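You operate a simulated robot arm through the tools that you are given. There is no shell and no other tool. Be economical: measure what you need, move in short steps, check, and stop when the job is done.

The job below is to be done with a simulated two-armed robot. You get a single attempt, and the scene is never put back.

TASK
Lay the clipboard on the sofa's far end and shine the little lamp on it.
Fine: it lies on the chest; lamp tilted down, swung that way and switched on.
Where things are to end (x, y in the base frame): clipboard within 0.06 m of [0.48, 0.03].

It is judged by the outcome, as a careful person would: the job done as asked, and still so three seconds after it is handed in. It fails if anything else is knocked over, pushed out of place, dropped, spilled or broken.

THE ROBOT
Two 7-joint arms with fingered hands on one trunk, on a base that drives. Base frame: it is fixed to the floor where the robot stands at the start and does not move with it; the origin is under the middle of the robot, x ahead of it, y to its left, z up; the surface under the hand at the start is at about z = 0.45. Lengths are in m, angles in degrees, forces in N, time in s.
The left shoulder is at the start at [0.07, 0.169, 1.368], the right one opposite. Places, roughly: far end of the sofa seat [0.5, 0, 0.4]; lamp button [0.7, -0.2, 1.4]; little lamp [0.7, -0.2, 1.3]; something [0.7, -0.2, 1.4]. Payload 3.4 kg a hand.
The TCP of each hand is the grasp point between the finger pads, 0.023 m short of the fingertips. In the tool frame z runs along the fingers and y along their closing line. Largest opening 0.116 m; the body of the gripper starts 0.065 m behind the TCP. The gripper is a hand of 4 fingers: y runs from the thumb to the fingers, the wrist lies at [0, 0, -0.211] in the tool frame, and closing takes about 1.5 s.
Orientation is that of the tool frame in the base frame, as a unit quaternion [x, y, z, w]. With the fingers straight down and closing along the base's y, the tool's x points along the base's -x, its y along +y and its z along -z.

THE INTERFACE
- The arms move only by the tool drive_tool. It takes "left_increments", "right_increments" or both (then of equal length, played together; a hand with none holds still); each is a list of rows, each a list of 3 entries, a list of its own where there are three numbers: the shift along the base's x, y, z in units of 50 mm (1.0 is 50 mm), then the turn, a rotation vector about the base's x, y, z in units of 6 degrees (1.0 is 6 degrees), then the gripper command, from -1 (fully open) to 1 (shut), values between in proportion. In form: [[[dx, dy, dz], [ax, ay, az], hand], ...]. A call has 1 to 8 rows; each row shifts and turns the commanded pose from where the row before left it. A call with a number of a shift or a turn outside -1 to 1 is refused whole. Rows are played at 5 a second. More than 0.05 m and 8.6 degrees between two rows, or a gripper value outside its range, and nothing of the call is played. A pose out of reach is approached as far as the arm can. The call stops where the force on the tool passes 90 N (or 10 N more than at its start, if that is more) or the arm is blocked; 0.2 s more then pass. Each finger travels about 0.153 m/s and halts on what it meets, pressing with about 26 N; the grip force reading is that of the motor and also rises with nothing between the fingers. The clock runs only during rows and for 0.2 s after the last one: add rows that do not move to give the fingers time. It gives the time, the measured TCP pose, the force on the tool (base axes), the opening and the grip force at its end, in the units of the frame above (readings bear some noise), with the torque about the TCP (base axes, N m) and any sound that the robot's microphone picked up.
- Cameras (640 x 400 px; columns grow to the right, rows downward): "scene" is now at [0.1258, -0.0433, 1.6199]; the picture's right is [-0.38, -0.93, 0.00], its down [-0.48, 0.20, -0.85] and it looks along [0.79, -0.32, -0.52] (base axes); focal length 214 px, centre (320, 200). "left" rides on the left gripper at [-0.069, 0.001, -0.09] in its tool frame; the picture's right is [-0.01, -1.00, 0.00], its down [0.79, -0.01, -0.61] and it looks along [0.61, -0.01, 0.79] (tool axes); focal length 251 px, centre (320, 200). "right" rides on the right gripper at [0.068, 0, -0.09] in its tool frame; the picture's right is [-0.01, 1.00, 0.00], its down [-0.79, -0.01, -0.61] and it looks along [-0.61, 0.00, 0.80] (tool axes); focal length 251 px, centre (320, 200).
- get_image(camera): a new picture of that camera. No time passes.
- move_column(by): slides the trunk up (or, below 0, down) by that many m; the arms and the scene camera ride with it, the base frame stays. It gives what a move gives, with no picture.
- drive_base(legs): drives the robot by 1 to 6 legs, each [ahead, left, turn to the left] in m, m and degrees, along the robot's own axes; the way and the turn of a leg run together, so that a leg with both is an arc; at most 1.5 m and 180 degrees a leg. The arms and the cameras ride along, it lands a little off, and it stops where it bumps. It gives what a move gives.
- preshape(shape, hand): the hand has 4 fingers and takes this shape, open, in about a second: jaw (thumb against the fingers, like two jaws); tri (thumb and two fingers); tip (a fingertip pinch); poke (one finger out to press); point (the index stretched); flat (the hand flat); cup (the hand cupped); fist (a fist). The gripper value then closes the fingers along that shape, each until it touches; the sizes above hold for jaw. It gives what a move gives, with no picture.
- head_to(pan, tilt): turns the head with the scene camera to pan (to the left, within 86 degrees either way) and tilt (down, from -29 to 69), counted from straight ahead of the robot. It gives what a move gives.
- pixel_to_xyz(camera, pixels): there is no depth. For up to 12 entries [column, row, z] of the newest picture of that camera ("zoom" is the newest enlarged one), the place [x, y] in the base frame at which the ray of that pixel passes the height z, good to about 0.002 m, but the place of the scene camera against the robot may be out by one fixed shift of up to 0.025 m in any direction. No time passes.
- enlarge(camera, box): a new picture of the part [left, top, right, bottom] of that camera's present view, enlarged. No time passes.
- job_done(): hands the job in; it is judged then, once.

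Go step by step. Measure first, check grasps and placings, and put right what went wrong. The budget is 80 turns and 70 pictures, counting those below and the enlarged ones. Unless the task says otherwise, let go and move clear before handing in, and close with one line.

The tools are called after ">>>" as name(argument=value, ...) on one line, values as JSON. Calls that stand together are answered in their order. drive_tool: Moves the arms, as the interface text tells. Its arguments: {"type":"object","properties":{"left_increments":{"type":"array","items":{"type":"array"}},"right_increments":{"type":"array","items":{"type":"array"}}},"required":[]} The other tools are called the same way: move_column (by) slides the trunk up or down; preshape (shape, hand) gives the hand a shape; drive_base (legs) drives the base; head_to (pan, tilt) turns the head that bears the scene camera; get_image (camera) takes a picture; pixel_to_xyz (camera, pixels) gives the place at which the rays of pixels pass given heights; enlarge (camera, box) takes an enlarged picture of a part of a camera's view; job_done () hands the job in.

At the start:

```text
time: 0.0
left_position: [0.2831, -0.025, 1.5037]
left_tool_rot: [0.0, 1.0, 0.0, -0.001]
left_contact_force: [0.3, 0.5, 0.8]
left_ft_torque: [-0.01, 0.0, 0.0]
left_gripper_width: 0.116
left_grasp_force: 0.0
left_shape: jaw
right_position: [0.37, -0.4003, 1.0004]
right_tool_rot: [-0.001, 1.0, 0.0, 0.0]
right_contact_force: [0.0, -0.7, -0.2]
right_ft_torque: [0.03, -0.01, 0.01]
right_gripper_width: 0.116
right_grasp_force: 0.0
right_shape: jaw
trunk travel left (down, up): [-0.875, 0.065]
robot x, y, heading: [-0.0006, 0.0018, -0.2]
head pan, tilt: [-22.1, 31.3]
```

scene: 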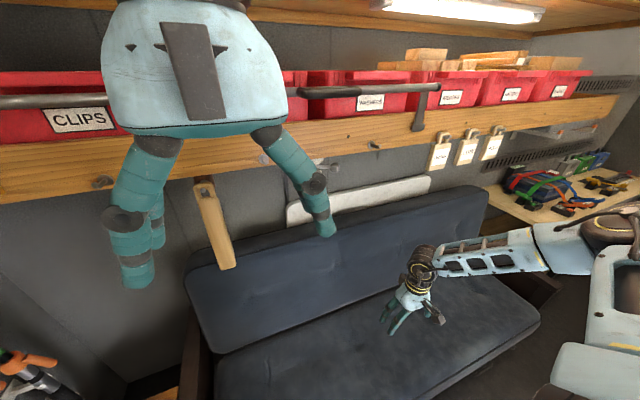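
right: 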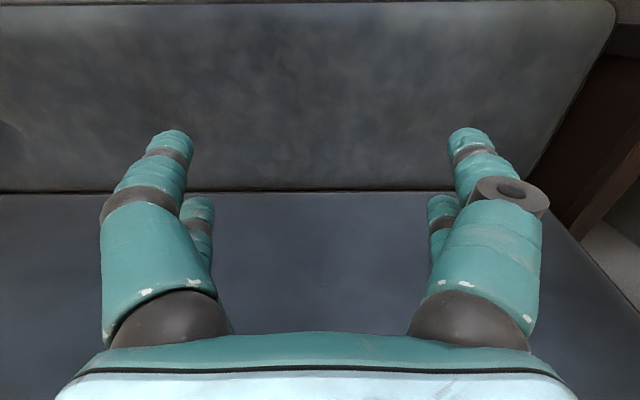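
left: 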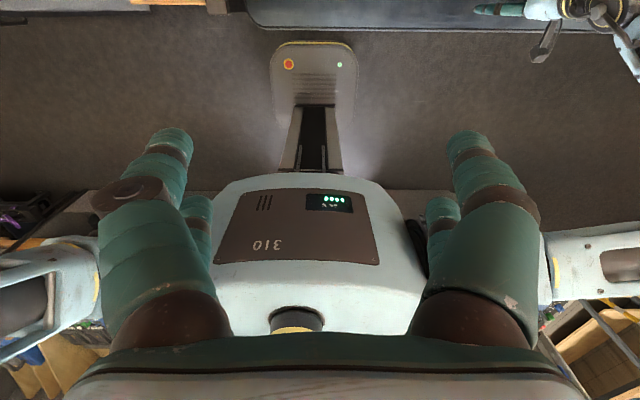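

The scene picture shows the sofa, a shelf with red bins, and the left hand blocking the upper left; neither the clipboard nor the lamp is clearly identified. I'll look around with the head.

>>> head_to(pan=-60, tilt=35)

>>> get_image(camera="scene")

>>> head_to(pan=60, tilt=35)

>>> get_image(camera="scene")

```text
time: 1.0
left_position: [0.282, -0.0259, 1.5035]
left_tool_rot: [0.0, 1.0, 0.0, 0.001]
left_contact_force: [-0.5, 0.9, 0.2]
left_ft_torque: [0.02, -0.01, -0.04]
left_gripper_width: 0.1159
left_grasp_force: 0.0
left_shape: jaw
right_position: [0.372, -0.3975, 0.9993]
right_tool_rot: [0.0, 1.0, 0.0, 0.0]
right_contact_force: [-0.1, 0.9, 0.0]
right_ft_torque: [0.03, 0.0, -0.02]
right_gripper_width: 0.1159
right_grasp_force: 0.1
right_shape: jaw
trunk travel left (down, up): [-0.875, 0.065]
robot x, y, heading: [-0.0002, -0.0006, -0.1]
head pan, tilt: [-60.0, 35.0]
```

```text
66 pictures are left
```

scene: 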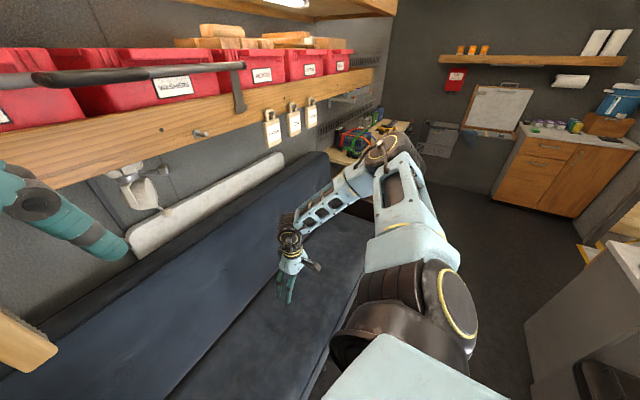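

```text
time: 3.0
left_position: [0.2836, -0.0262, 1.5028]
left_tool_rot: [0.0, 1.0, 0.0, 0.001]
left_contact_force: [-0.2, -0.7, 0.1]
left_ft_torque: [0.02, -0.01, 0.01]
left_gripper_width: 0.1159
left_grasp_force: 0.1
left_shape: jaw
right_position: [0.3707, -0.3993, 0.9995]
right_tool_rot: [0.0, 1.0, 0.0, 0.0]
right_contact_force: [-0.1, -0.1, -0.2]
right_ft_torque: [0.02, 0.01, -0.02]
right_gripper_width: 0.1161
right_grasp_force: 0.1
right_shape: jaw
trunk travel left (down, up): [-0.875, 0.065]
robot x, y, heading: [-0.0011, 0.0037, -0.3]
head pan, tilt: [60.0, 35.0]
```

```text
65 pictures are left
```

scene: 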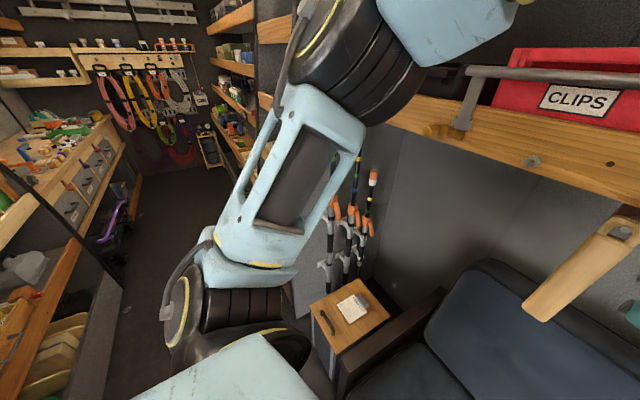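

In the left view there is a small chest at (350,320) with a pale item on it. In the right view a white lamp-like thing hangs under the shelf at (140,190). I'll enlarge the chest, then look at the lamp.

>>> enlarge(camera="scene", box=[280, 240, 440, 340])

>>> pixel_to_xyz(camera="scene", pixels=[[352, 308, 0.5], [325, 322, 0.5], [310, 306, 0.5], [360, 278, 0.5], [390, 318, 0.5], [346, 350, 0.5], [352, 308, 0.6]])

>>> head_to(pan=-30, tilt=20)

>>> get_image(camera="scene")

```text
4.00 times, centred on (360, 290) of scene
```

zoom: 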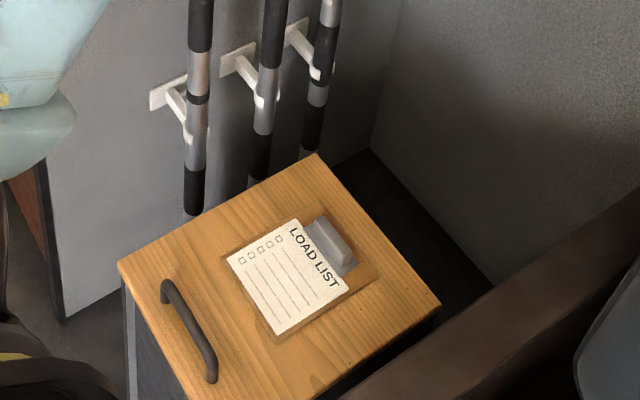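

```text
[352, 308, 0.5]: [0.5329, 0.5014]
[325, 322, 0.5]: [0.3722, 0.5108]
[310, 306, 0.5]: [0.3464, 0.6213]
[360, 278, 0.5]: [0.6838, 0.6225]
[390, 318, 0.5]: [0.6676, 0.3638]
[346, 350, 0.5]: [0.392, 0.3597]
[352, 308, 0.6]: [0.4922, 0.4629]
```

```text
time: 4.7
left_position: [0.2833, -0.0271, 1.5032]
left_tool_rot: [0.0, 1.0, 0.001, 0.0]
left_contact_force: [-0.1, 0.6, 0.4]
left_ft_torque: [0.04, 0.01, 0.03]
left_gripper_width: 0.1159
left_grasp_force: 0.1
left_shape: jaw
right_position: [0.3708, -0.3991, 0.9994]
right_tool_rot: [0.0, 1.0, 0.0, 0.0]
right_contact_force: [0.9, -0.2, 0.4]
right_ft_torque: [0.06, -0.01, 0.0]
right_gripper_width: 0.1158
right_grasp_force: 0.0
right_shape: jaw
trunk travel left (down, up): [-0.875, 0.065]
robot x, y, heading: [0.0035, 0.0006, 0.1]
head pan, tilt: [-30.0, 20.0]
```

```text
63 pictures are left
```

scene: 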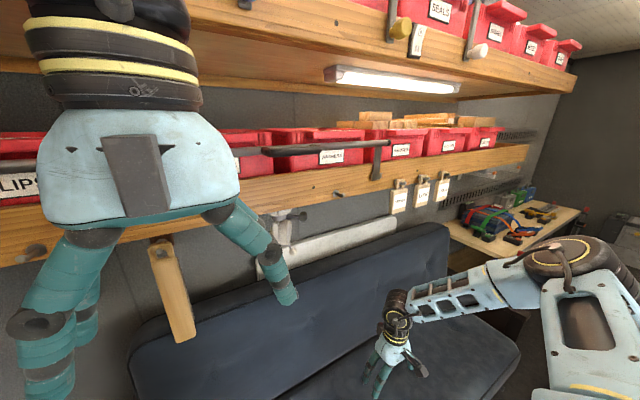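

The left fingers still hide the lamp, which is near (290,225). I'll move the left hand left and a bit back to clear the view.

>>> drive_tool(left_increments=[[[0, 1, 0], [0, 0, 0], -1], [[0, 1, 0], [0, 0, 0], -1], [[0, 1, 0], [0, 0, 0], -1], [[0, 1, 0], [0, 0, 0], -1], [[0, 1, 0], [0, 0, 0], -1]])

>>> get_image(camera="scene")

>>> enlarge(camera="scene", box=[200, 160, 360, 260])

```text
time: 5.9
left_position: [0.2821, 0.2238, 1.5]
left_tool_rot: [0.001, 1.0, -0.003, 0.001]
left_contact_force: [0.6, 0.2, -0.1]
left_ft_torque: [-0.03, 0.01, -0.01]
left_gripper_width: 0.116
left_grasp_force: 0.1
left_shape: jaw
left hand out of reach, approached as far as the arm can: row 5
right_position: [0.3707, -0.3975, 1.0019]
right_tool_rot: [0.0, 1.0, -0.001, 0.0]
right_contact_force: [0.0, -0.8, 0.3]
right_ft_torque: [0.01, -0.06, -0.01]
right_gripper_width: 0.1159
right_grasp_force: 0.0
right_shape: jaw
trunk travel left (down, up): [-0.875, 0.065]
robot x, y, heading: [-0.0017, 0.0012, 0.1]
head pan, tilt: [-30.0, 20.0]
```

```text
62 pictures are left
```

scene: 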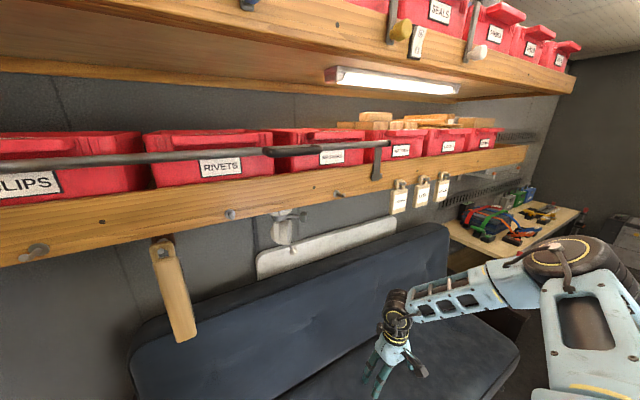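

```text
4.00 times, centred on (280, 210) of scene
```

zoom: 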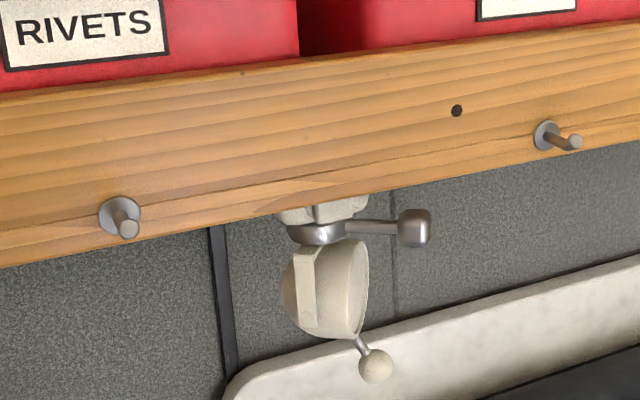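

The zoom shows a lamp under the shelf: a swivel with a grey lever at (412,228), a head with a ball handle at (375,365). I'll lower the trunk to view it from below.

>>> move_column(by=-0.35)

>>> head_to(pan=-18, tilt=-5)

>>> get_image(camera="scene")

```text
time: 9.3
left_position: [0.2845, 0.2203, 1.1505]
left_tool_rot: [0.0, 1.0, 0.0, 0.0]
left_contact_force: [0.1, -0.2, 0.8]
left_ft_torque: [0.03, 0.0, -0.02]
left_gripper_width: 0.1161
left_grasp_force: 0.1
left_shape: jaw
right_position: [0.3724, -0.3991, 0.6492]
right_tool_rot: [0.0, 1.0, 0.0, -0.001]
right_contact_force: [0.9, 0.1, -0.4]
right_ft_torque: [0.03, -0.01, -0.01]
right_gripper_width: 0.1157
right_grasp_force: 0.0
right_shape: jaw
trunk travel left (down, up): [-0.525, 0.415]
robot x, y, heading: [0.0023, 0.0005, 0.1]
head pan, tilt: [-30.0, 20.0]
```

```text
time: 10.2
left_position: [0.2841, 0.2198, 1.1505]
left_tool_rot: [0.0, 1.0, -0.001, 0.0]
left_contact_force: [-0.9, 0.0, -0.2]
left_ft_torque: [0.0, 0.01, -0.02]
left_gripper_width: 0.116
left_grasp_force: 0.1
left_shape: jaw
right_position: [0.3733, -0.3987, 0.6496]
right_tool_rot: [-0.001, 1.0, 0.0, 0.0]
right_contact_force: [0.5, -0.4, 0.9]
right_ft_torque: [-0.03, -0.02, 0.02]
right_gripper_width: 0.116
right_grasp_force: 0.1
right_shape: jaw
trunk travel left (down, up): [-0.525, 0.415]
robot x, y, heading: [0.0039, 0.0006, -0.0]
head pan, tilt: [-18.0, -5.0]
```

```text
60 pictures are left
```

scene: 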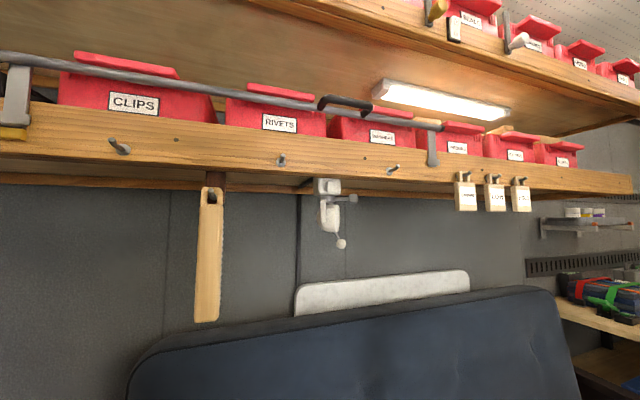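

>>> enlarge(camera="scene", box=[290, 165, 386, 261])

>>> pixel_to_xyz(camera="scene", pixels=[[330, 185, 1.38], [353, 199, 1.35], [342, 243, 1.2], [210, 180, 1.35], [326, 210, 1.3]])

```text
4.17 times, centred on (338, 213) of scene
```

zoom: 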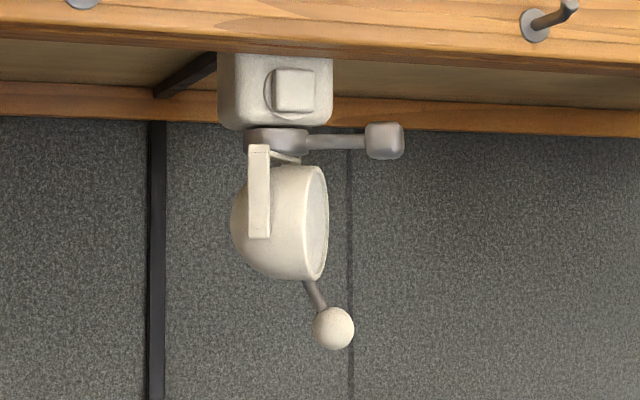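

```text
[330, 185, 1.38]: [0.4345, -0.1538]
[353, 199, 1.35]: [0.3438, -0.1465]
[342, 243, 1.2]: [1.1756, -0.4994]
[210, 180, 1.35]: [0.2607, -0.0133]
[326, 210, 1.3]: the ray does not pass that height
```

The zoom shows a square button at (293,91) facing me, the swing lever cube at (384,141), and the tilt ball at (333,328). I'll triangulate: rays from here, then from a trunk position 0.2 m higher.

>>> pixel_to_xyz(camera="zoom", pixels=[[293, 91, 1.4], [384, 141, 1.4], [333, 328, 1.18], [276, 128, 1.4], [333, 328, 1.1], [293, 91, 1.5], [384, 141, 1.35], [253, 235, 1.3], [253, 235, 1.25], [326, 220, 1.3], [326, 220, 1.25]])

>>> move_column(by=0.3)

>>> head_to(pan=-20, tilt=12)

>>> get_image(camera="scene")

>>> enlarge(camera="scene", box=[250, 160, 410, 260])

```text
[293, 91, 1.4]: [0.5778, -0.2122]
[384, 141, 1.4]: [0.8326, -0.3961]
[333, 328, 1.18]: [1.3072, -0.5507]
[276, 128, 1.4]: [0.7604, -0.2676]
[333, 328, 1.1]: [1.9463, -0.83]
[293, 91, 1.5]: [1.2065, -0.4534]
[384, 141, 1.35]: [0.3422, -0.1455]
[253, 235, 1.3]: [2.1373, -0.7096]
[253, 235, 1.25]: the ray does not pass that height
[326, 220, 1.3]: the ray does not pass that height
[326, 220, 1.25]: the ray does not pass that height
```

```text
time: 13.2
left_position: [0.2839, 0.2203, 1.451]
left_tool_rot: [0.0, 1.0, -0.001, 0.0]
left_contact_force: [0.1, -0.7, -0.7]
left_ft_torque: [-0.02, 0.02, 0.0]
left_gripper_width: 0.1156
left_grasp_force: 0.0
left_shape: jaw
right_position: [0.3721, -0.398, 0.9494]
right_tool_rot: [-0.001, 1.0, 0.0, 0.001]
right_contact_force: [0.3, 0.1, 0.1]
right_ft_torque: [0.02, -0.03, 0.02]
right_gripper_width: 0.1159
right_grasp_force: 0.1
right_shape: jaw
trunk travel left (down, up): [-0.825, 0.115]
robot x, y, heading: [0.0001, 0.0033, -0.1]
head pan, tilt: [-18.0, -5.0]
```

```text
time: 14.0
left_position: [0.2833, 0.2197, 1.45]
left_tool_rot: [0.0, 1.0, -0.001, 0.0]
left_contact_force: [-0.5, -0.4, 0.3]
left_ft_torque: [0.04, -0.01, -0.02]
left_gripper_width: 0.1159
left_grasp_force: 0.1
left_shape: jaw
right_position: [0.3715, -0.399, 0.9502]
right_tool_rot: [0.001, 1.0, 0.0, 0.0]
right_contact_force: [-1.2, -0.9, 0.1]
right_ft_torque: [0.02, 0.02, -0.02]
right_gripper_width: 0.116
right_grasp_force: 0.0
right_shape: jaw
trunk travel left (down, up): [-0.825, 0.115]
robot x, y, heading: [-0.0009, 0.0028, -0.5]
head pan, tilt: [-20.0, 12.0]
```

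```text
58 pictures are left
```

scene: 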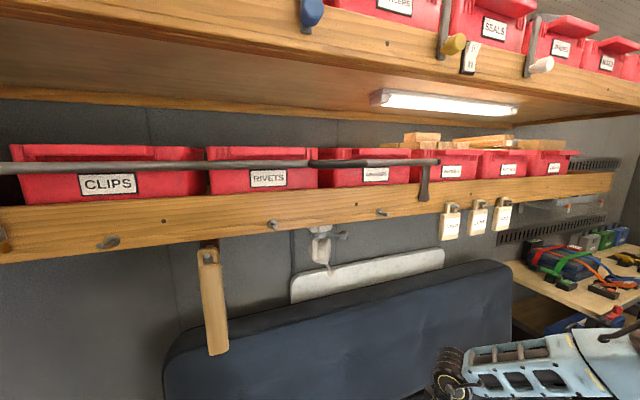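

```text
4.00 times, centred on (330, 210) of scene
```

zoom: 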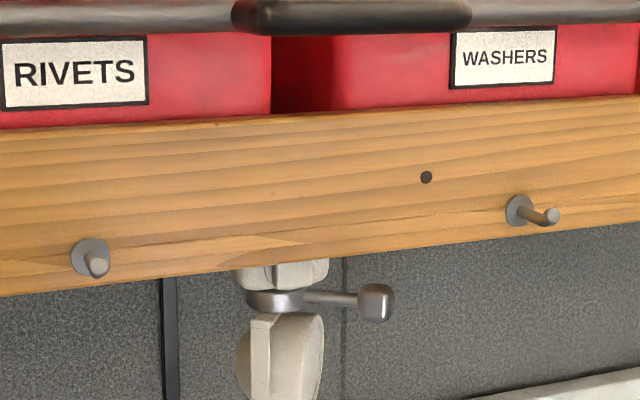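

Here the cube is at zoom (375,302) and the swivel at (276,300). I'll get these rays for triangulation.

>>> pixel_to_xyz(camera="zoom", pixels=[[375, 302, 1.4], [375, 302, 1.3], [276, 300, 1.4], [276, 300, 1.3], [258, 360, 1.3], [258, 360, 1.4], [276, 270, 1.5], [276, 270, 1.4]])

>>> enlarge(camera="scene", box=[280, 220, 360, 300])

>>> pixel_to_xyz(camera="scene", pixels=[[328, 269, 1.3], [328, 269, 1.2], [208, 250, 1.4], [208, 250, 1.3], [215, 354, 1.2], [215, 354, 1.1], [320, 232, 1.4]])

```text
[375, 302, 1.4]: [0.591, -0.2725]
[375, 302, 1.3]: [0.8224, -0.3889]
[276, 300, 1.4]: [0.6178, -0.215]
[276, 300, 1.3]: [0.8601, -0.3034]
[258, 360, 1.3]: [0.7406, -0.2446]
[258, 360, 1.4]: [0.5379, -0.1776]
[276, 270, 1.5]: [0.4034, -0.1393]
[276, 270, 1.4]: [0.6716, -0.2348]
```

```text
5.00 times, centred on (320, 260) of scene
```

zoom: 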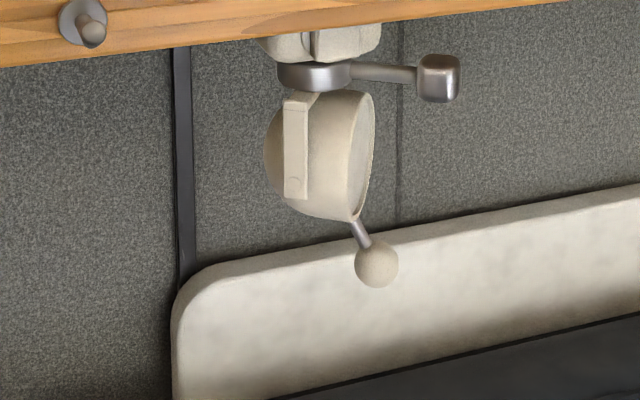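

```text
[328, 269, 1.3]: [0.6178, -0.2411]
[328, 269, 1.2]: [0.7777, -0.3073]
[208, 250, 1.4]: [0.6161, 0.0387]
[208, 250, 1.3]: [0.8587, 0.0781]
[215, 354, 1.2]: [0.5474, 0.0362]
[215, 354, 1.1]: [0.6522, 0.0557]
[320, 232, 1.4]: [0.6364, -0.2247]
```

Triangulated positions: swivel about (0.66,-0.226,1.387), lever cube (0.637,-0.296,1.380), tilt ball (0.656,-0.266,1.261), button about (0.63,-0.233,1.409). The board's bottom edge is at z≈1.425, x≈0.61. I'll shape the right hand to poke, and raise it while turning the fingers forward, staying well in front of the shelf.

>>> preshape(hand="right", shape="poke")

>>> drive_tool(right_increments=[[[-0.3, 0, 1], [0, -1, 0], -1], [[-0.3, 0, 1], [0, -1, 0], -1], [[-0.3, 0, 1], [0, -1, 0], -1], [[0, 0, 1], [0, -1, 0], -1], [[0, 0, 1], [0, -1, 0], -1], [[0, 0, 1], [0, -1, 0], -1], [[0, 0, 0], [0, -1, 0], -1], [[0, 0, 0], [0, -1, 0], -1]])

>>> drive_tool(right_increments=[[[0, 0, 0], [0, -1, 0], -1], [[0, 0, 0], [0, -1, 0], -1], [[0, 0, 0], [0, -1, 0], -1], [[0, 0, 0], [0, -1, 0], -1], [[0, 0, 0], [0, -1, 0], -1], [[0, 0, 0], [0, -1, 0], -1], [[0, 0, 0], [0, -1, 0], -1]])

>>> get_image(camera="scene")

>>> get_image(camera="right")

```text
time: 14.9
left_position: [0.2838, 0.2213, 1.4507]
left_tool_rot: [-0.001, 1.0, -0.001, 0.0]
left_contact_force: [-0.6, -1.1, 0.2]
left_ft_torque: [0.0, 0.0, 0.04]
left_gripper_width: 0.1161
left_grasp_force: 0.0
left_shape: jaw
right_position: [0.3715, -0.3995, 0.9497]
right_tool_rot: [0.0, 1.0, 0.0, 0.0]
right_contact_force: [0.2, -0.9, -1.1]
right_ft_torque: [0.02, -0.01, -0.01]
right_gripper_width: 0.0001
right_grasp_force: 0.1
right_shape: poke
trunk travel left (down, up): [-0.825, 0.115]
robot x, y, heading: [0.0002, 0.0021, 0.2]
head pan, tilt: [-20.0, 12.0]
```

```text
refused: row 1 steps farther than a row can; nothing moved
```

```text
time: 16.5
left_position: [0.2847, 0.2209, 1.4502]
left_tool_rot: [0.0, 1.0, -0.001, 0.0]
left_contact_force: [-0.8, 0.4, -0.1]
left_ft_torque: [0.02, 0.01, -0.01]
left_gripper_width: 0.116
left_grasp_force: 0.0
left_shape: jaw
right_position: [0.4171, -0.4035, 0.9941]
right_tool_rot: [0.003, 0.937, 0.002, 0.348]
right_contact_force: [-1.0, -0.9, -0.6]
right_ft_torque: [0.04, 0.03, 0.02]
right_gripper_width: 0.0002
right_grasp_force: 0.0
right_shape: poke
right hand out of reach, approached as far as the arm can: row 6, 7
trunk travel left (down, up): [-0.825, 0.115]
robot x, y, heading: [0.0008, 0.0029, 0.0]
head pan, tilt: [-20.0, 12.0]
```

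```text
55 pictures are left
```

scene: 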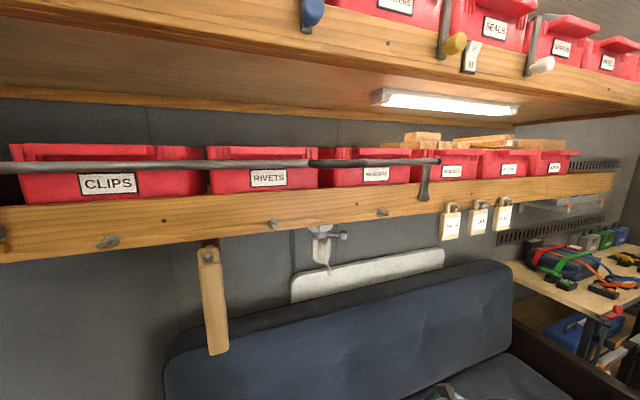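

```text
54 pictures are left
```

right: 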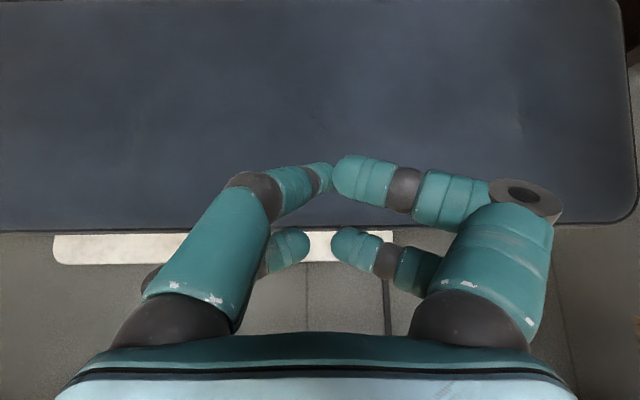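

The rotate-only call hit a reach limit at about 41° pitch, and the poke shape shows the fingertips bunched together. I'll try "point", then raise the hand before continuing the turn.

>>> preshape(hand="right", shape="point")

>>> drive_tool(right_increments=[[[0, 0, 1], [0, 0, 0], -1], [[0, 0, 1], [0, 0, 0], -1], [[0, 0, 1], [0, 0, 0], -1], [[0, 0, 1], [0, -1, 0], -1], [[0, 0, 1], [0, -1, 0], -1], [[0, 0, 1], [0, -1, 0], -1], [[0, 0, 0], [0, -1, 0], -1]])

>>> get_image(camera="right")

>>> get_image(camera="scene")

```text
time: 17.4
left_position: [0.2829, 0.2201, 1.4513]
left_tool_rot: [0.001, 1.0, -0.001, 0.0]
left_contact_force: [0.2, -0.6, -0.3]
left_ft_torque: [0.0, 0.02, 0.02]
left_gripper_width: 0.116
left_grasp_force: 0.1
left_shape: jaw
right_position: [0.4167, -0.4038, 0.9941]
right_tool_rot: [0.003, 0.938, 0.002, 0.347]
right_contact_force: [0.0, -0.1, 0.2]
right_ft_torque: [-0.01, -0.03, 0.0]
right_gripper_width: 0.0
right_grasp_force: 0.0
right_shape: point
trunk travel left (down, up): [-0.825, 0.115]
robot x, y, heading: [0.0029, -0.0015, -0.1]
head pan, tilt: [-20.0, 12.0]
```

```text
time: 19.0
left_position: [0.2824, 0.2193, 1.451]
left_tool_rot: [0.0, 1.0, 0.0, 0.0]
left_contact_force: [0.2, -0.4, -0.4]
left_ft_torque: [0.0, 0.02, -0.01]
left_gripper_width: 0.1158
left_grasp_force: 0.1
left_shape: jaw
right_position: [0.416, -0.4011, 1.2965]
right_tool_rot: [-0.001, 0.838, 0.0, 0.545]
right_contact_force: [-0.3, -0.2, -0.7]
right_ft_torque: [-0.03, -0.04, 0.0]
right_gripper_width: 0.0002
right_grasp_force: 0.1
right_shape: point
trunk travel left (down, up): [-0.825, 0.115]
robot x, y, heading: [-0.0035, 0.0037, 0.1]
head pan, tilt: [-20.0, 12.0]
```

```text
53 pictures are left
```

right: 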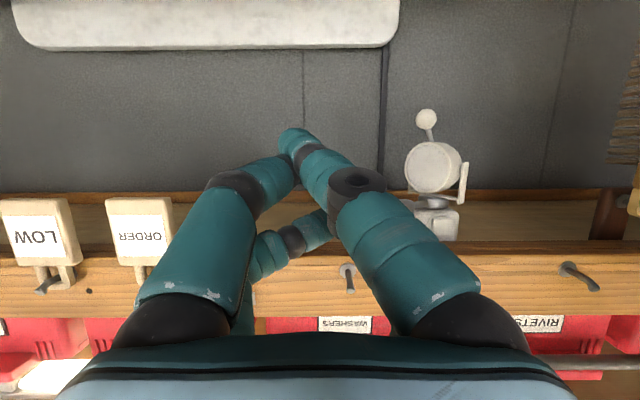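

```text
52 pictures are left
```

scene: 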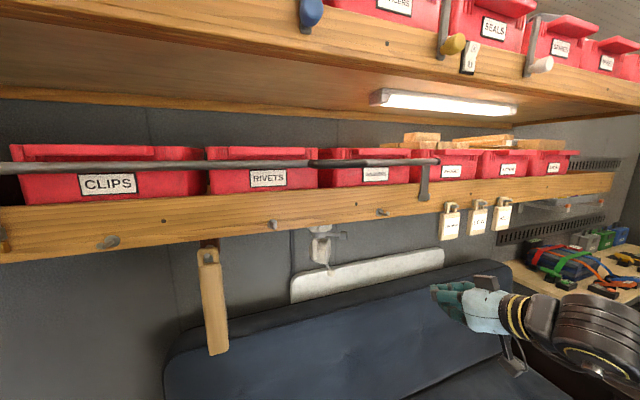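

The hand is now pitched 66° and the pointing index tip is near (292,135) in the hand camera. I'll finish the pitch, yaw 45° left, and close the other fingers to see what "point" looks like.

>>> drive_tool(right_increments=[[[0, 0, 0], [0, -1, 0], 1], [[0, 0, 0], [0, -1, 0], 1], [[0, 0, 0], [0, -1, 0], 1], [[0, 0, 0], [0, -1, 0], 1], [[0, 0, 0], [0, 0, 1], 1], [[0, 0, 0], [0, 0, 1], 1], [[0, 0, 0], [0, 0, 1], 1], [[0, 0, 0], [0, 0, 1], 1]])

>>> drive_tool(right_increments=[[[0, 0, 0.5], [0, 0, 1], 1], [[0, 0, 0.5], [0, 0, 1], 1], [[0, 0, 0], [0, 0, 1], 1], [[0, 0, 0], [0, 0, 0.5], 1]])

>>> get_image(camera="right")

>>> get_image(camera="scene")

```text
time: 20.8
left_position: [0.2857, 0.2204, 1.4494]
left_tool_rot: [0.0, 1.0, -0.002, 0.0]
left_contact_force: [-0.2, 0.2, -0.4]
left_ft_torque: [0.0, 0.02, 0.0]
left_gripper_width: 0.116
left_grasp_force: 0.0
left_shape: jaw
right_position: [0.4299, -0.4187, 1.2971]
right_tool_rot: [-0.148, 0.692, 0.148, 0.691]
right_contact_force: [0.0, -0.4, -0.9]
right_ft_torque: [0.0, -0.02, 0.03]
right_gripper_width: 0.0
right_grasp_force: 0.1
right_shape: point
right hand out of reach, approached as far as the arm can: row 1, 2, 3
trunk travel left (down, up): [-0.825, 0.115]
robot x, y, heading: [-0.0003, -0.0017, -0.0]
head pan, tilt: [-20.0, 12.0]
```

```text
time: 21.8
left_position: [0.285, 0.2196, 1.4497]
left_tool_rot: [0.0, 1.0, 0.0, 0.0]
left_contact_force: [-0.1, -0.7, -0.5]
left_ft_torque: [0.0, 0.01, -0.02]
left_gripper_width: 0.1158
left_grasp_force: 0.1
left_shape: jaw
right_position: [0.4292, -0.4183, 1.3472]
right_tool_rot: [-0.272, 0.653, 0.272, 0.653]
right_contact_force: [-0.2, -0.4, 0.0]
right_ft_torque: [-0.01, 0.01, 0.0]
right_gripper_width: 0.0003
right_grasp_force: 0.0
right_shape: point
trunk travel left (down, up): [-0.825, 0.115]
robot x, y, heading: [-0.0036, 0.001, 0.1]
head pan, tilt: [-20.0, 12.0]
```

```text
51 pictures are left
```

right: 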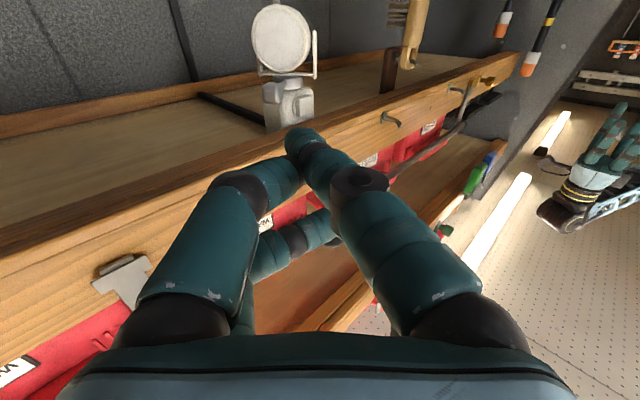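

```text
50 pictures are left
```

scene: 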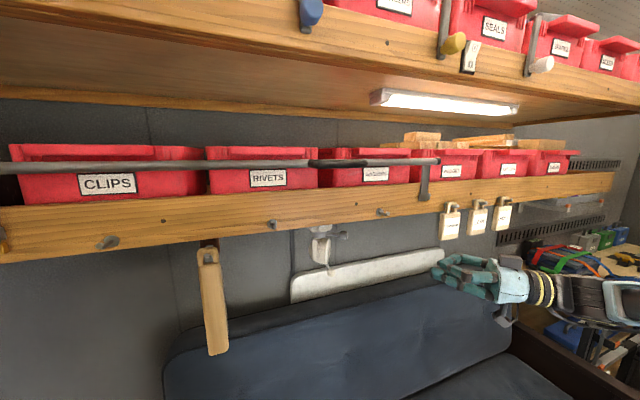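

The right hand now points 45° left and level, in the scene at (440,270). I'll enlarge the hand to see where the fingertip is.

>>> enlarge(camera="scene", box=[400, 230, 528, 310])

>>> pixel_to_xyz(camera="zoom", pixels=[[162, 200, 1.35], [162, 200, 1.32], [190, 135, 1.35]])

```text
5.00 times, centred on (464, 270) of scene
```

zoom: 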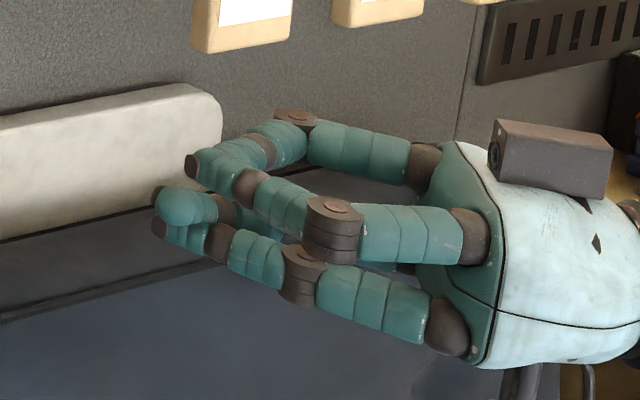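

```text
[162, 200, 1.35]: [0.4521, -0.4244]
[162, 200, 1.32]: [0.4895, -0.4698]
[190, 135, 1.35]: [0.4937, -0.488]
```

I'll get the ray of the index tip at zoom (157,228), to combine with the hand camera's view of the same tip.

>>> pixel_to_xyz(camera="zoom", pixels=[[157, 226, 1.35], [157, 226, 1.33], [157, 226, 1.31]])

>>> pixel_to_xyz(camera="right", pixels=[[292, 135, 1.35], [292, 135, 1.33], [292, 135, 1.31], [284, 35, 1.37], [290, 90, 1.4]])

```text
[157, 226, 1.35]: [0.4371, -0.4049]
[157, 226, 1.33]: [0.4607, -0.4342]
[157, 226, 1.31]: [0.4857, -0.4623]
```

```text
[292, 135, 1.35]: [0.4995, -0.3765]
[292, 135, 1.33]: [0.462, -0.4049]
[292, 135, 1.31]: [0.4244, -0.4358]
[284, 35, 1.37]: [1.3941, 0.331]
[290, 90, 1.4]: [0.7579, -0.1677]
```

Using the two hand-camera views, the lamp axis comes out at about (0.678,-0.232,1.366), so scene measurements need about +0.02 in x and -0.02 in z. I'll bring the finger low and close, short of the ball, and recheck with the hand camera.

>>> drive_tool(right_increments=[[[0, 0, -0.9], [0, 0, 0], 1], [[0, 0, -0.8], [0, 0, 0], 1], [[0.7, 0.2, 0], [0, 0, 0], 1], [[0.8, 0.2, 0], [0, 0, 0], 1], [[0.8, 0.2, 0], [0, 0, 0], 1], [[0.7, 0.2, 0], [0, 0, 0], 1]])

>>> get_image(camera="right")

>>> get_image(camera="scene")

>>> enlarge(camera="scene", box=[280, 220, 440, 320])

```text
time: 23.2
left_position: [0.2866, 0.221, 1.4492]
left_tool_rot: [0.0, 1.0, -0.001, -0.001]
left_contact_force: [0.2, 0.5, -0.7]
left_ft_torque: [0.0, 0.02, 0.02]
left_gripper_width: 0.1158
left_grasp_force: 0.0
left_shape: jaw
right_position: [0.5805, -0.3782, 1.2635]
right_tool_rot: [-0.271, 0.654, 0.271, 0.653]
right_contact_force: [-0.9, 0.1, 0.3]
right_ft_torque: [-0.02, 0.02, 0.0]
right_gripper_width: 0.0
right_grasp_force: 0.1
right_shape: point
trunk travel left (down, up): [-0.825, 0.115]
robot x, y, heading: [-0.0012, -0.0026, -0.1]
head pan, tilt: [-20.0, 12.0]
```

```text
48 pictures are left
```

right: 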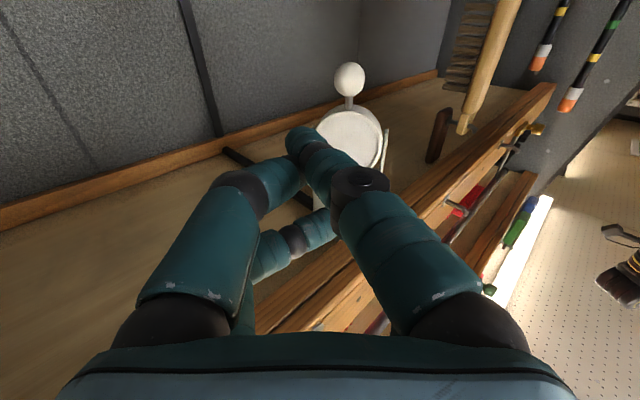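

```text
47 pictures are left
```

scene: 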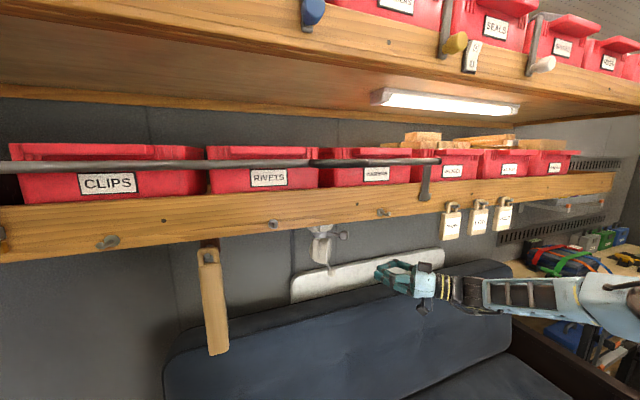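

```text
4.00 times, centred on (360, 270) of scene
```

zoom: 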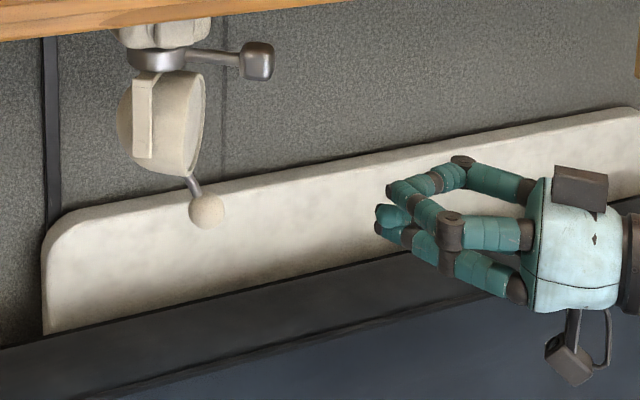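

The ball triangulates to (0.664,-0.257,1.245) from two hand views. I'll pitch the fingers up 20° so the knuckles stay under the lamp rim, and bring the index tip just in front of the ball.

>>> drive_tool(right_increments=[[[0, 0, -0.22], [0.59, -0.59, 0], 1], [[0, 0, -0.22], [0.59, -0.59, 0], 1], [[0.26, 0.6, 0], [0.59, -0.59, 0], 1], [[0.26, 0.6, 0], [0.59, -0.59, 0], 1]])

>>> get_image(camera="right")

>>> enlarge(camera="scene", box=[280, 220, 440, 320])

```text
time: 24.2
left_position: [0.2853, 0.2218, 1.4504]
left_tool_rot: [0.0, 1.0, -0.001, 0.0]
left_contact_force: [-0.2, -0.7, 0.0]
left_ft_torque: [-0.03, 0.0, -0.03]
left_gripper_width: 0.116
left_grasp_force: 0.0
left_shape: jaw
right_position: [0.6073, -0.3174, 1.2404]
right_tool_rot: [-0.219, 0.531, 0.313, 0.757]
right_contact_force: [0.1, 0.0, 0.4]
right_ft_torque: [-0.01, 0.0, -0.02]
right_gripper_width: 0.0
right_grasp_force: 0.0
right_shape: point
trunk travel left (down, up): [-0.825, 0.115]
robot x, y, heading: [-0.0022, -0.0016, 0.2]
head pan, tilt: [-20.0, 12.0]
```

```text
45 pictures are left
```

right: 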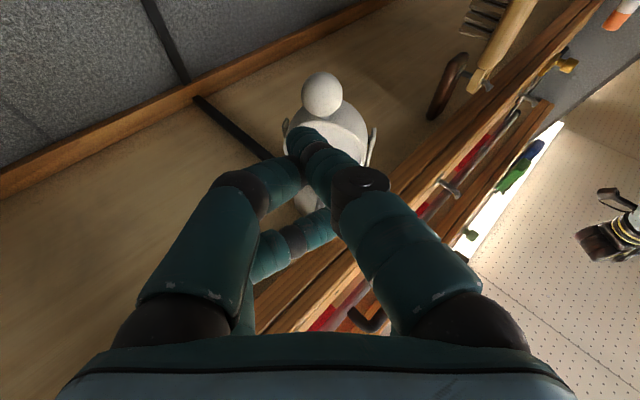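

```text
4.00 times, centred on (360, 270) of scene
```

zoom: 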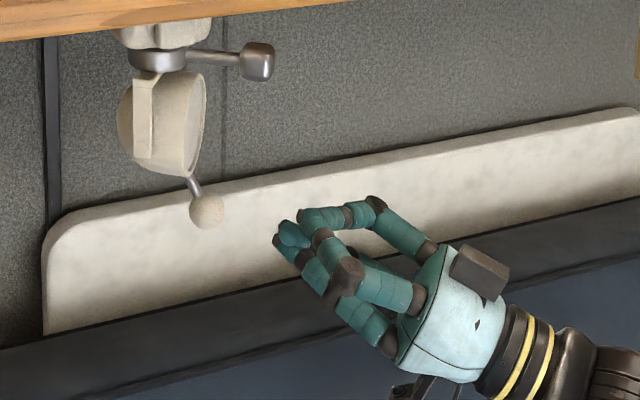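

The index tip is about 0.05 m from the ball, at zoom (275,238) versus (207,210). I'll push along (0.45,0.89) by 0.075 m in small steps.

>>> drive_tool(right_increments=[[[0.11, 0.22, 0], [0, 0, 0], 1], [[0.11, 0.22, 0], [0, 0, 0], 1], [[0.11, 0.22, 0], [0, 0, 0], 1], [[0.11, 0.22, 0], [0, 0, 0], 1], [[0.11, 0.22, 0], [0, 0, 0], 1], [[0.11, 0.22, 0], [0, 0, 0], 1]])

>>> enlarge(camera="scene", box=[260, 220, 420, 320])

```text
time: 25.6
left_position: [0.2849, 0.2211, 1.4499]
left_tool_rot: [0.0, 1.0, -0.002, 0.0]
left_contact_force: [-0.2, -0.9, 0.2]
left_ft_torque: [0.01, 0.0, 0.0]
left_gripper_width: 0.1158
left_grasp_force: 0.0
left_shape: jaw
right_position: [0.6382, -0.2489, 1.2415]
right_tool_rot: [-0.22, 0.53, 0.313, 0.757]
right_contact_force: [-2.3, -0.2, -4.2]
right_ft_torque: [-0.04, 0.1, 0.0]
right_gripper_width: 0.0
right_grasp_force: 0.0
right_shape: point
trunk travel left (down, up): [-0.825, 0.115]
robot x, y, heading: [0.0006, 0.0022, -0.0]
head pan, tilt: [-20.0, 12.0]
```

```text
4.00 times, centred on (340, 270) of scene
```

zoom: 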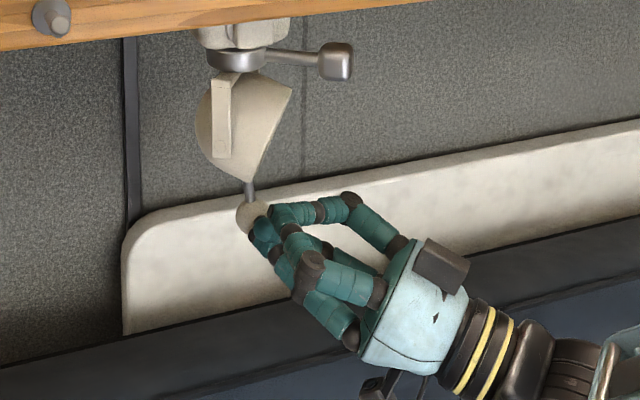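

The lamp head tilted about 25° as the ball moved. I'll continue pushing the same way.

>>> drive_tool(right_increments=[[[0.11, 0.22, 0], [0, 0, 0], 1], [[0.11, 0.22, 0], [0, 0, 0], 1], [[0.11, 0.22, 0], [0, 0, 0], 1]])

>>> enlarge(camera="scene", box=[260, 220, 420, 320])

```text
time: 26.4
left_position: [0.283, 0.2203, 1.4502]
left_tool_rot: [0.0, 1.0, -0.001, -0.001]
left_contact_force: [0.7, 0.6, -0.4]
left_ft_torque: [0.03, 0.05, 0.03]
left_gripper_width: 0.116
left_grasp_force: 0.0
left_shape: jaw
right_position: [0.6518, -0.2179, 1.2431]
right_tool_rot: [-0.22, 0.53, 0.313, 0.757]
right_contact_force: [1.0, -0.3, 0.2]
right_ft_torque: [0.03, 0.02, 0.02]
right_gripper_width: 0.0
right_grasp_force: 0.0
right_shape: point
right hand out of reach, approached as far as the arm can: row 3
trunk travel left (down, up): [-0.825, 0.115]
robot x, y, heading: [-0.0003, 0.0003, -0.3]
head pan, tilt: [-20.0, 12.0]
```

```text
4.00 times, centred on (340, 270) of scene
```

zoom: 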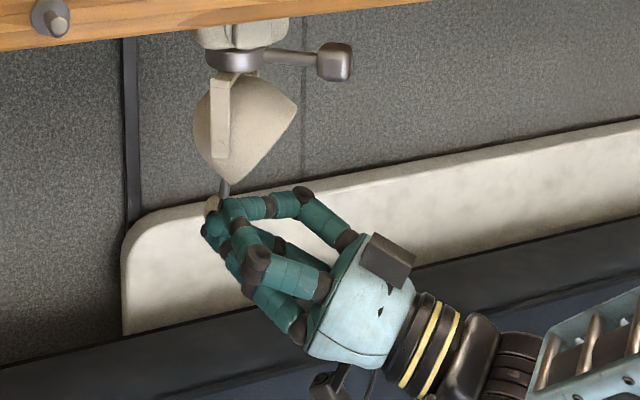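

Tilt is about 40° and the arm reports a reach limit, so I'll finish the push by shifting the base slightly forward-left, about 0.03 m.

>>> drive_base(legs=[[0.012, 0.028, 0]])

>>> get_image(camera="scene")

>>> enlarge(camera="scene", box=[260, 220, 420, 320])

```text
time: 27.2
left_position: [0.2933, 0.2393, 1.4525]
left_tool_rot: [0.001, 1.0, 0.003, 0.001]
left_contact_force: [-0.2, -1.3, -0.1]
left_ft_torque: [0.05, 0.0, 0.03]
left_gripper_width: 0.1161
left_grasp_force: 0.1
left_shape: jaw
right_position: [0.6602, -0.1988, 1.244]
right_tool_rot: [-0.218, 0.53, 0.313, 0.758]
right_contact_force: [0.4, -0.7, -0.4]
right_ft_torque: [0.01, 0.02, 0.02]
right_gripper_width: 0.0
right_grasp_force: 0.0
right_shape: point
trunk travel left (down, up): [-0.825, 0.115]
robot x, y, heading: [0.0136, 0.0262, 0.1]
head pan, tilt: [-20.0, 12.0]
```

```text
41 pictures are left
```

scene: 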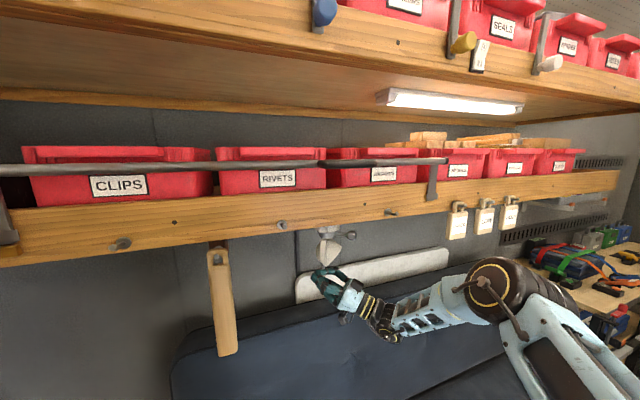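

```text
4.00 times, centred on (340, 270) of scene
```

zoom: 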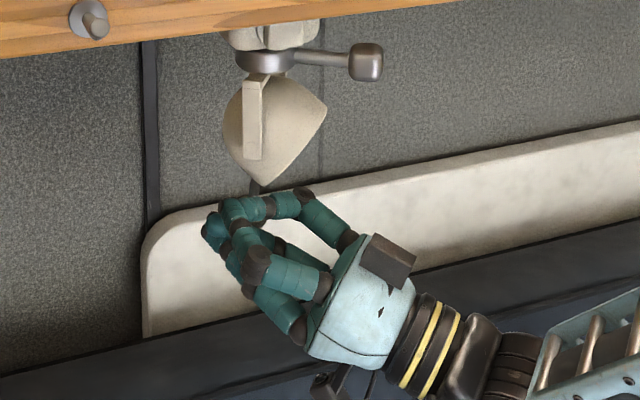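

The head's tilt didn't change and the fingertip at (210,230) has gone past the rod end (255,190), so it likely slipped by the ball. Let me look from the hand camera.

>>> get_image(camera="right")

```text
39 pictures are left
```

right: 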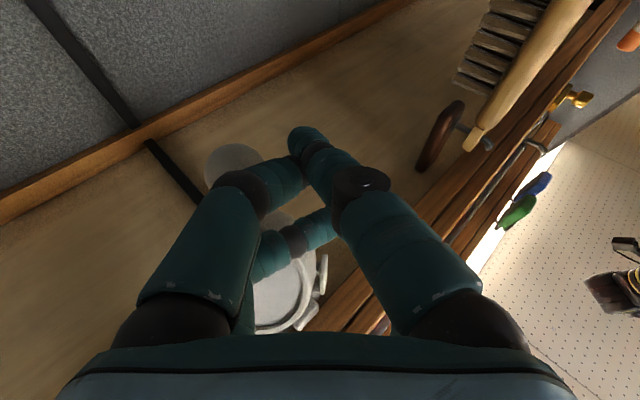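

The ball shows at (232,170) in the hand camera, so the finger passed on its robot side; the ball is about (0.698,-0.218,1.238), meaning the push direction is closer to (0.7,0.7). I'll back out, shift over, and push again along the finger.

>>> drive_tool(right_increments=[[[-0.35, -0.35, 0], [0, 0, 0], 1], [[-0.35, -0.35, 0], [0, 0, 0], 1], [[0.25, -0.25, 0], [0, 0, 0], 1], [[0.18, -0.18, 0], [0, 0, 0], 1]])

>>> get_image(camera="right")

```text
time: 28.2
left_position: [0.297, 0.2497, 1.4499]
left_tool_rot: [0.0, 1.0, -0.001, 0.0]
left_contact_force: [0.4, 0.6, 0.0]
left_ft_torque: [0.01, 0.02, 0.0]
left_gripper_width: 0.1158
left_grasp_force: 0.2
left_shape: jaw
right_position: [0.6506, -0.2461, 1.2425]
right_tool_rot: [-0.22, 0.531, 0.313, 0.756]
right_contact_force: [1.1, 0.7, -0.2]
right_ft_torque: [0.02, -0.01, -0.01]
right_gripper_width: 0.0
right_grasp_force: 0.0
right_shape: point
trunk travel left (down, up): [-0.825, 0.115]
robot x, y, heading: [0.0104, 0.03, 0.4]
head pan, tilt: [-20.0, 12.0]
```

```text
38 pictures are left
```

right: 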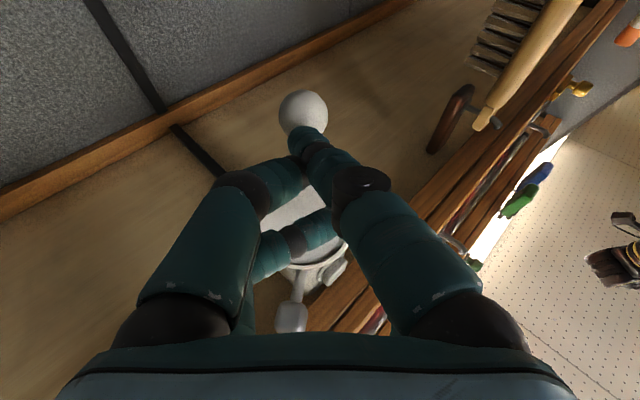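

The ball (303,115) is now directly ahead of the fingertip (302,132). I'll push 0.035 m along the finger.

>>> drive_tool(right_increments=[[[0.12, 0.13, 0.04], [0, 0, 0], 1], [[0.12, 0.13, 0.04], [0, 0, 0], 1], [[0.12, 0.13, 0.04], [0, 0, 0], 1], [[0.12, 0.13, 0.04], [0, 0, 0], 1]])

>>> get_image(camera="right")

>>> enlarge(camera="scene", box=[260, 220, 420, 320])

```text
time: 29.2
left_position: [0.2975, 0.2476, 1.4497]
left_tool_rot: [0.0, 1.0, 0.0, -0.001]
left_contact_force: [-1.0, 0.4, -0.4]
left_ft_torque: [0.0, 0.02, 0.0]
left_gripper_width: 0.1161
left_grasp_force: 0.1
left_shape: jaw
right_position: [0.6723, -0.2236, 1.2508]
right_tool_rot: [-0.219, 0.532, 0.312, 0.756]
right_contact_force: [-2.4, -3.1, -5.5]
right_ft_torque: [-0.01, -0.07, 0.03]
right_gripper_width: 0.0
right_grasp_force: 0.0
right_shape: point
trunk travel left (down, up): [-0.825, 0.115]
robot x, y, heading: [0.0107, 0.0268, 0.2]
head pan, tilt: [-20.0, 12.0]
```

```text
37 pictures are left
```

right: 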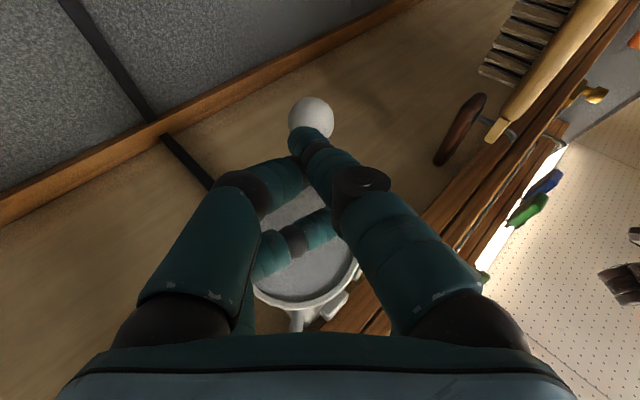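

```text
4.00 times, centred on (340, 270) of scene
```

zoom: 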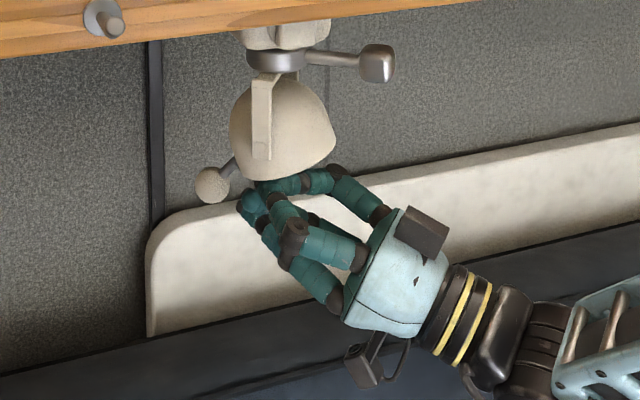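

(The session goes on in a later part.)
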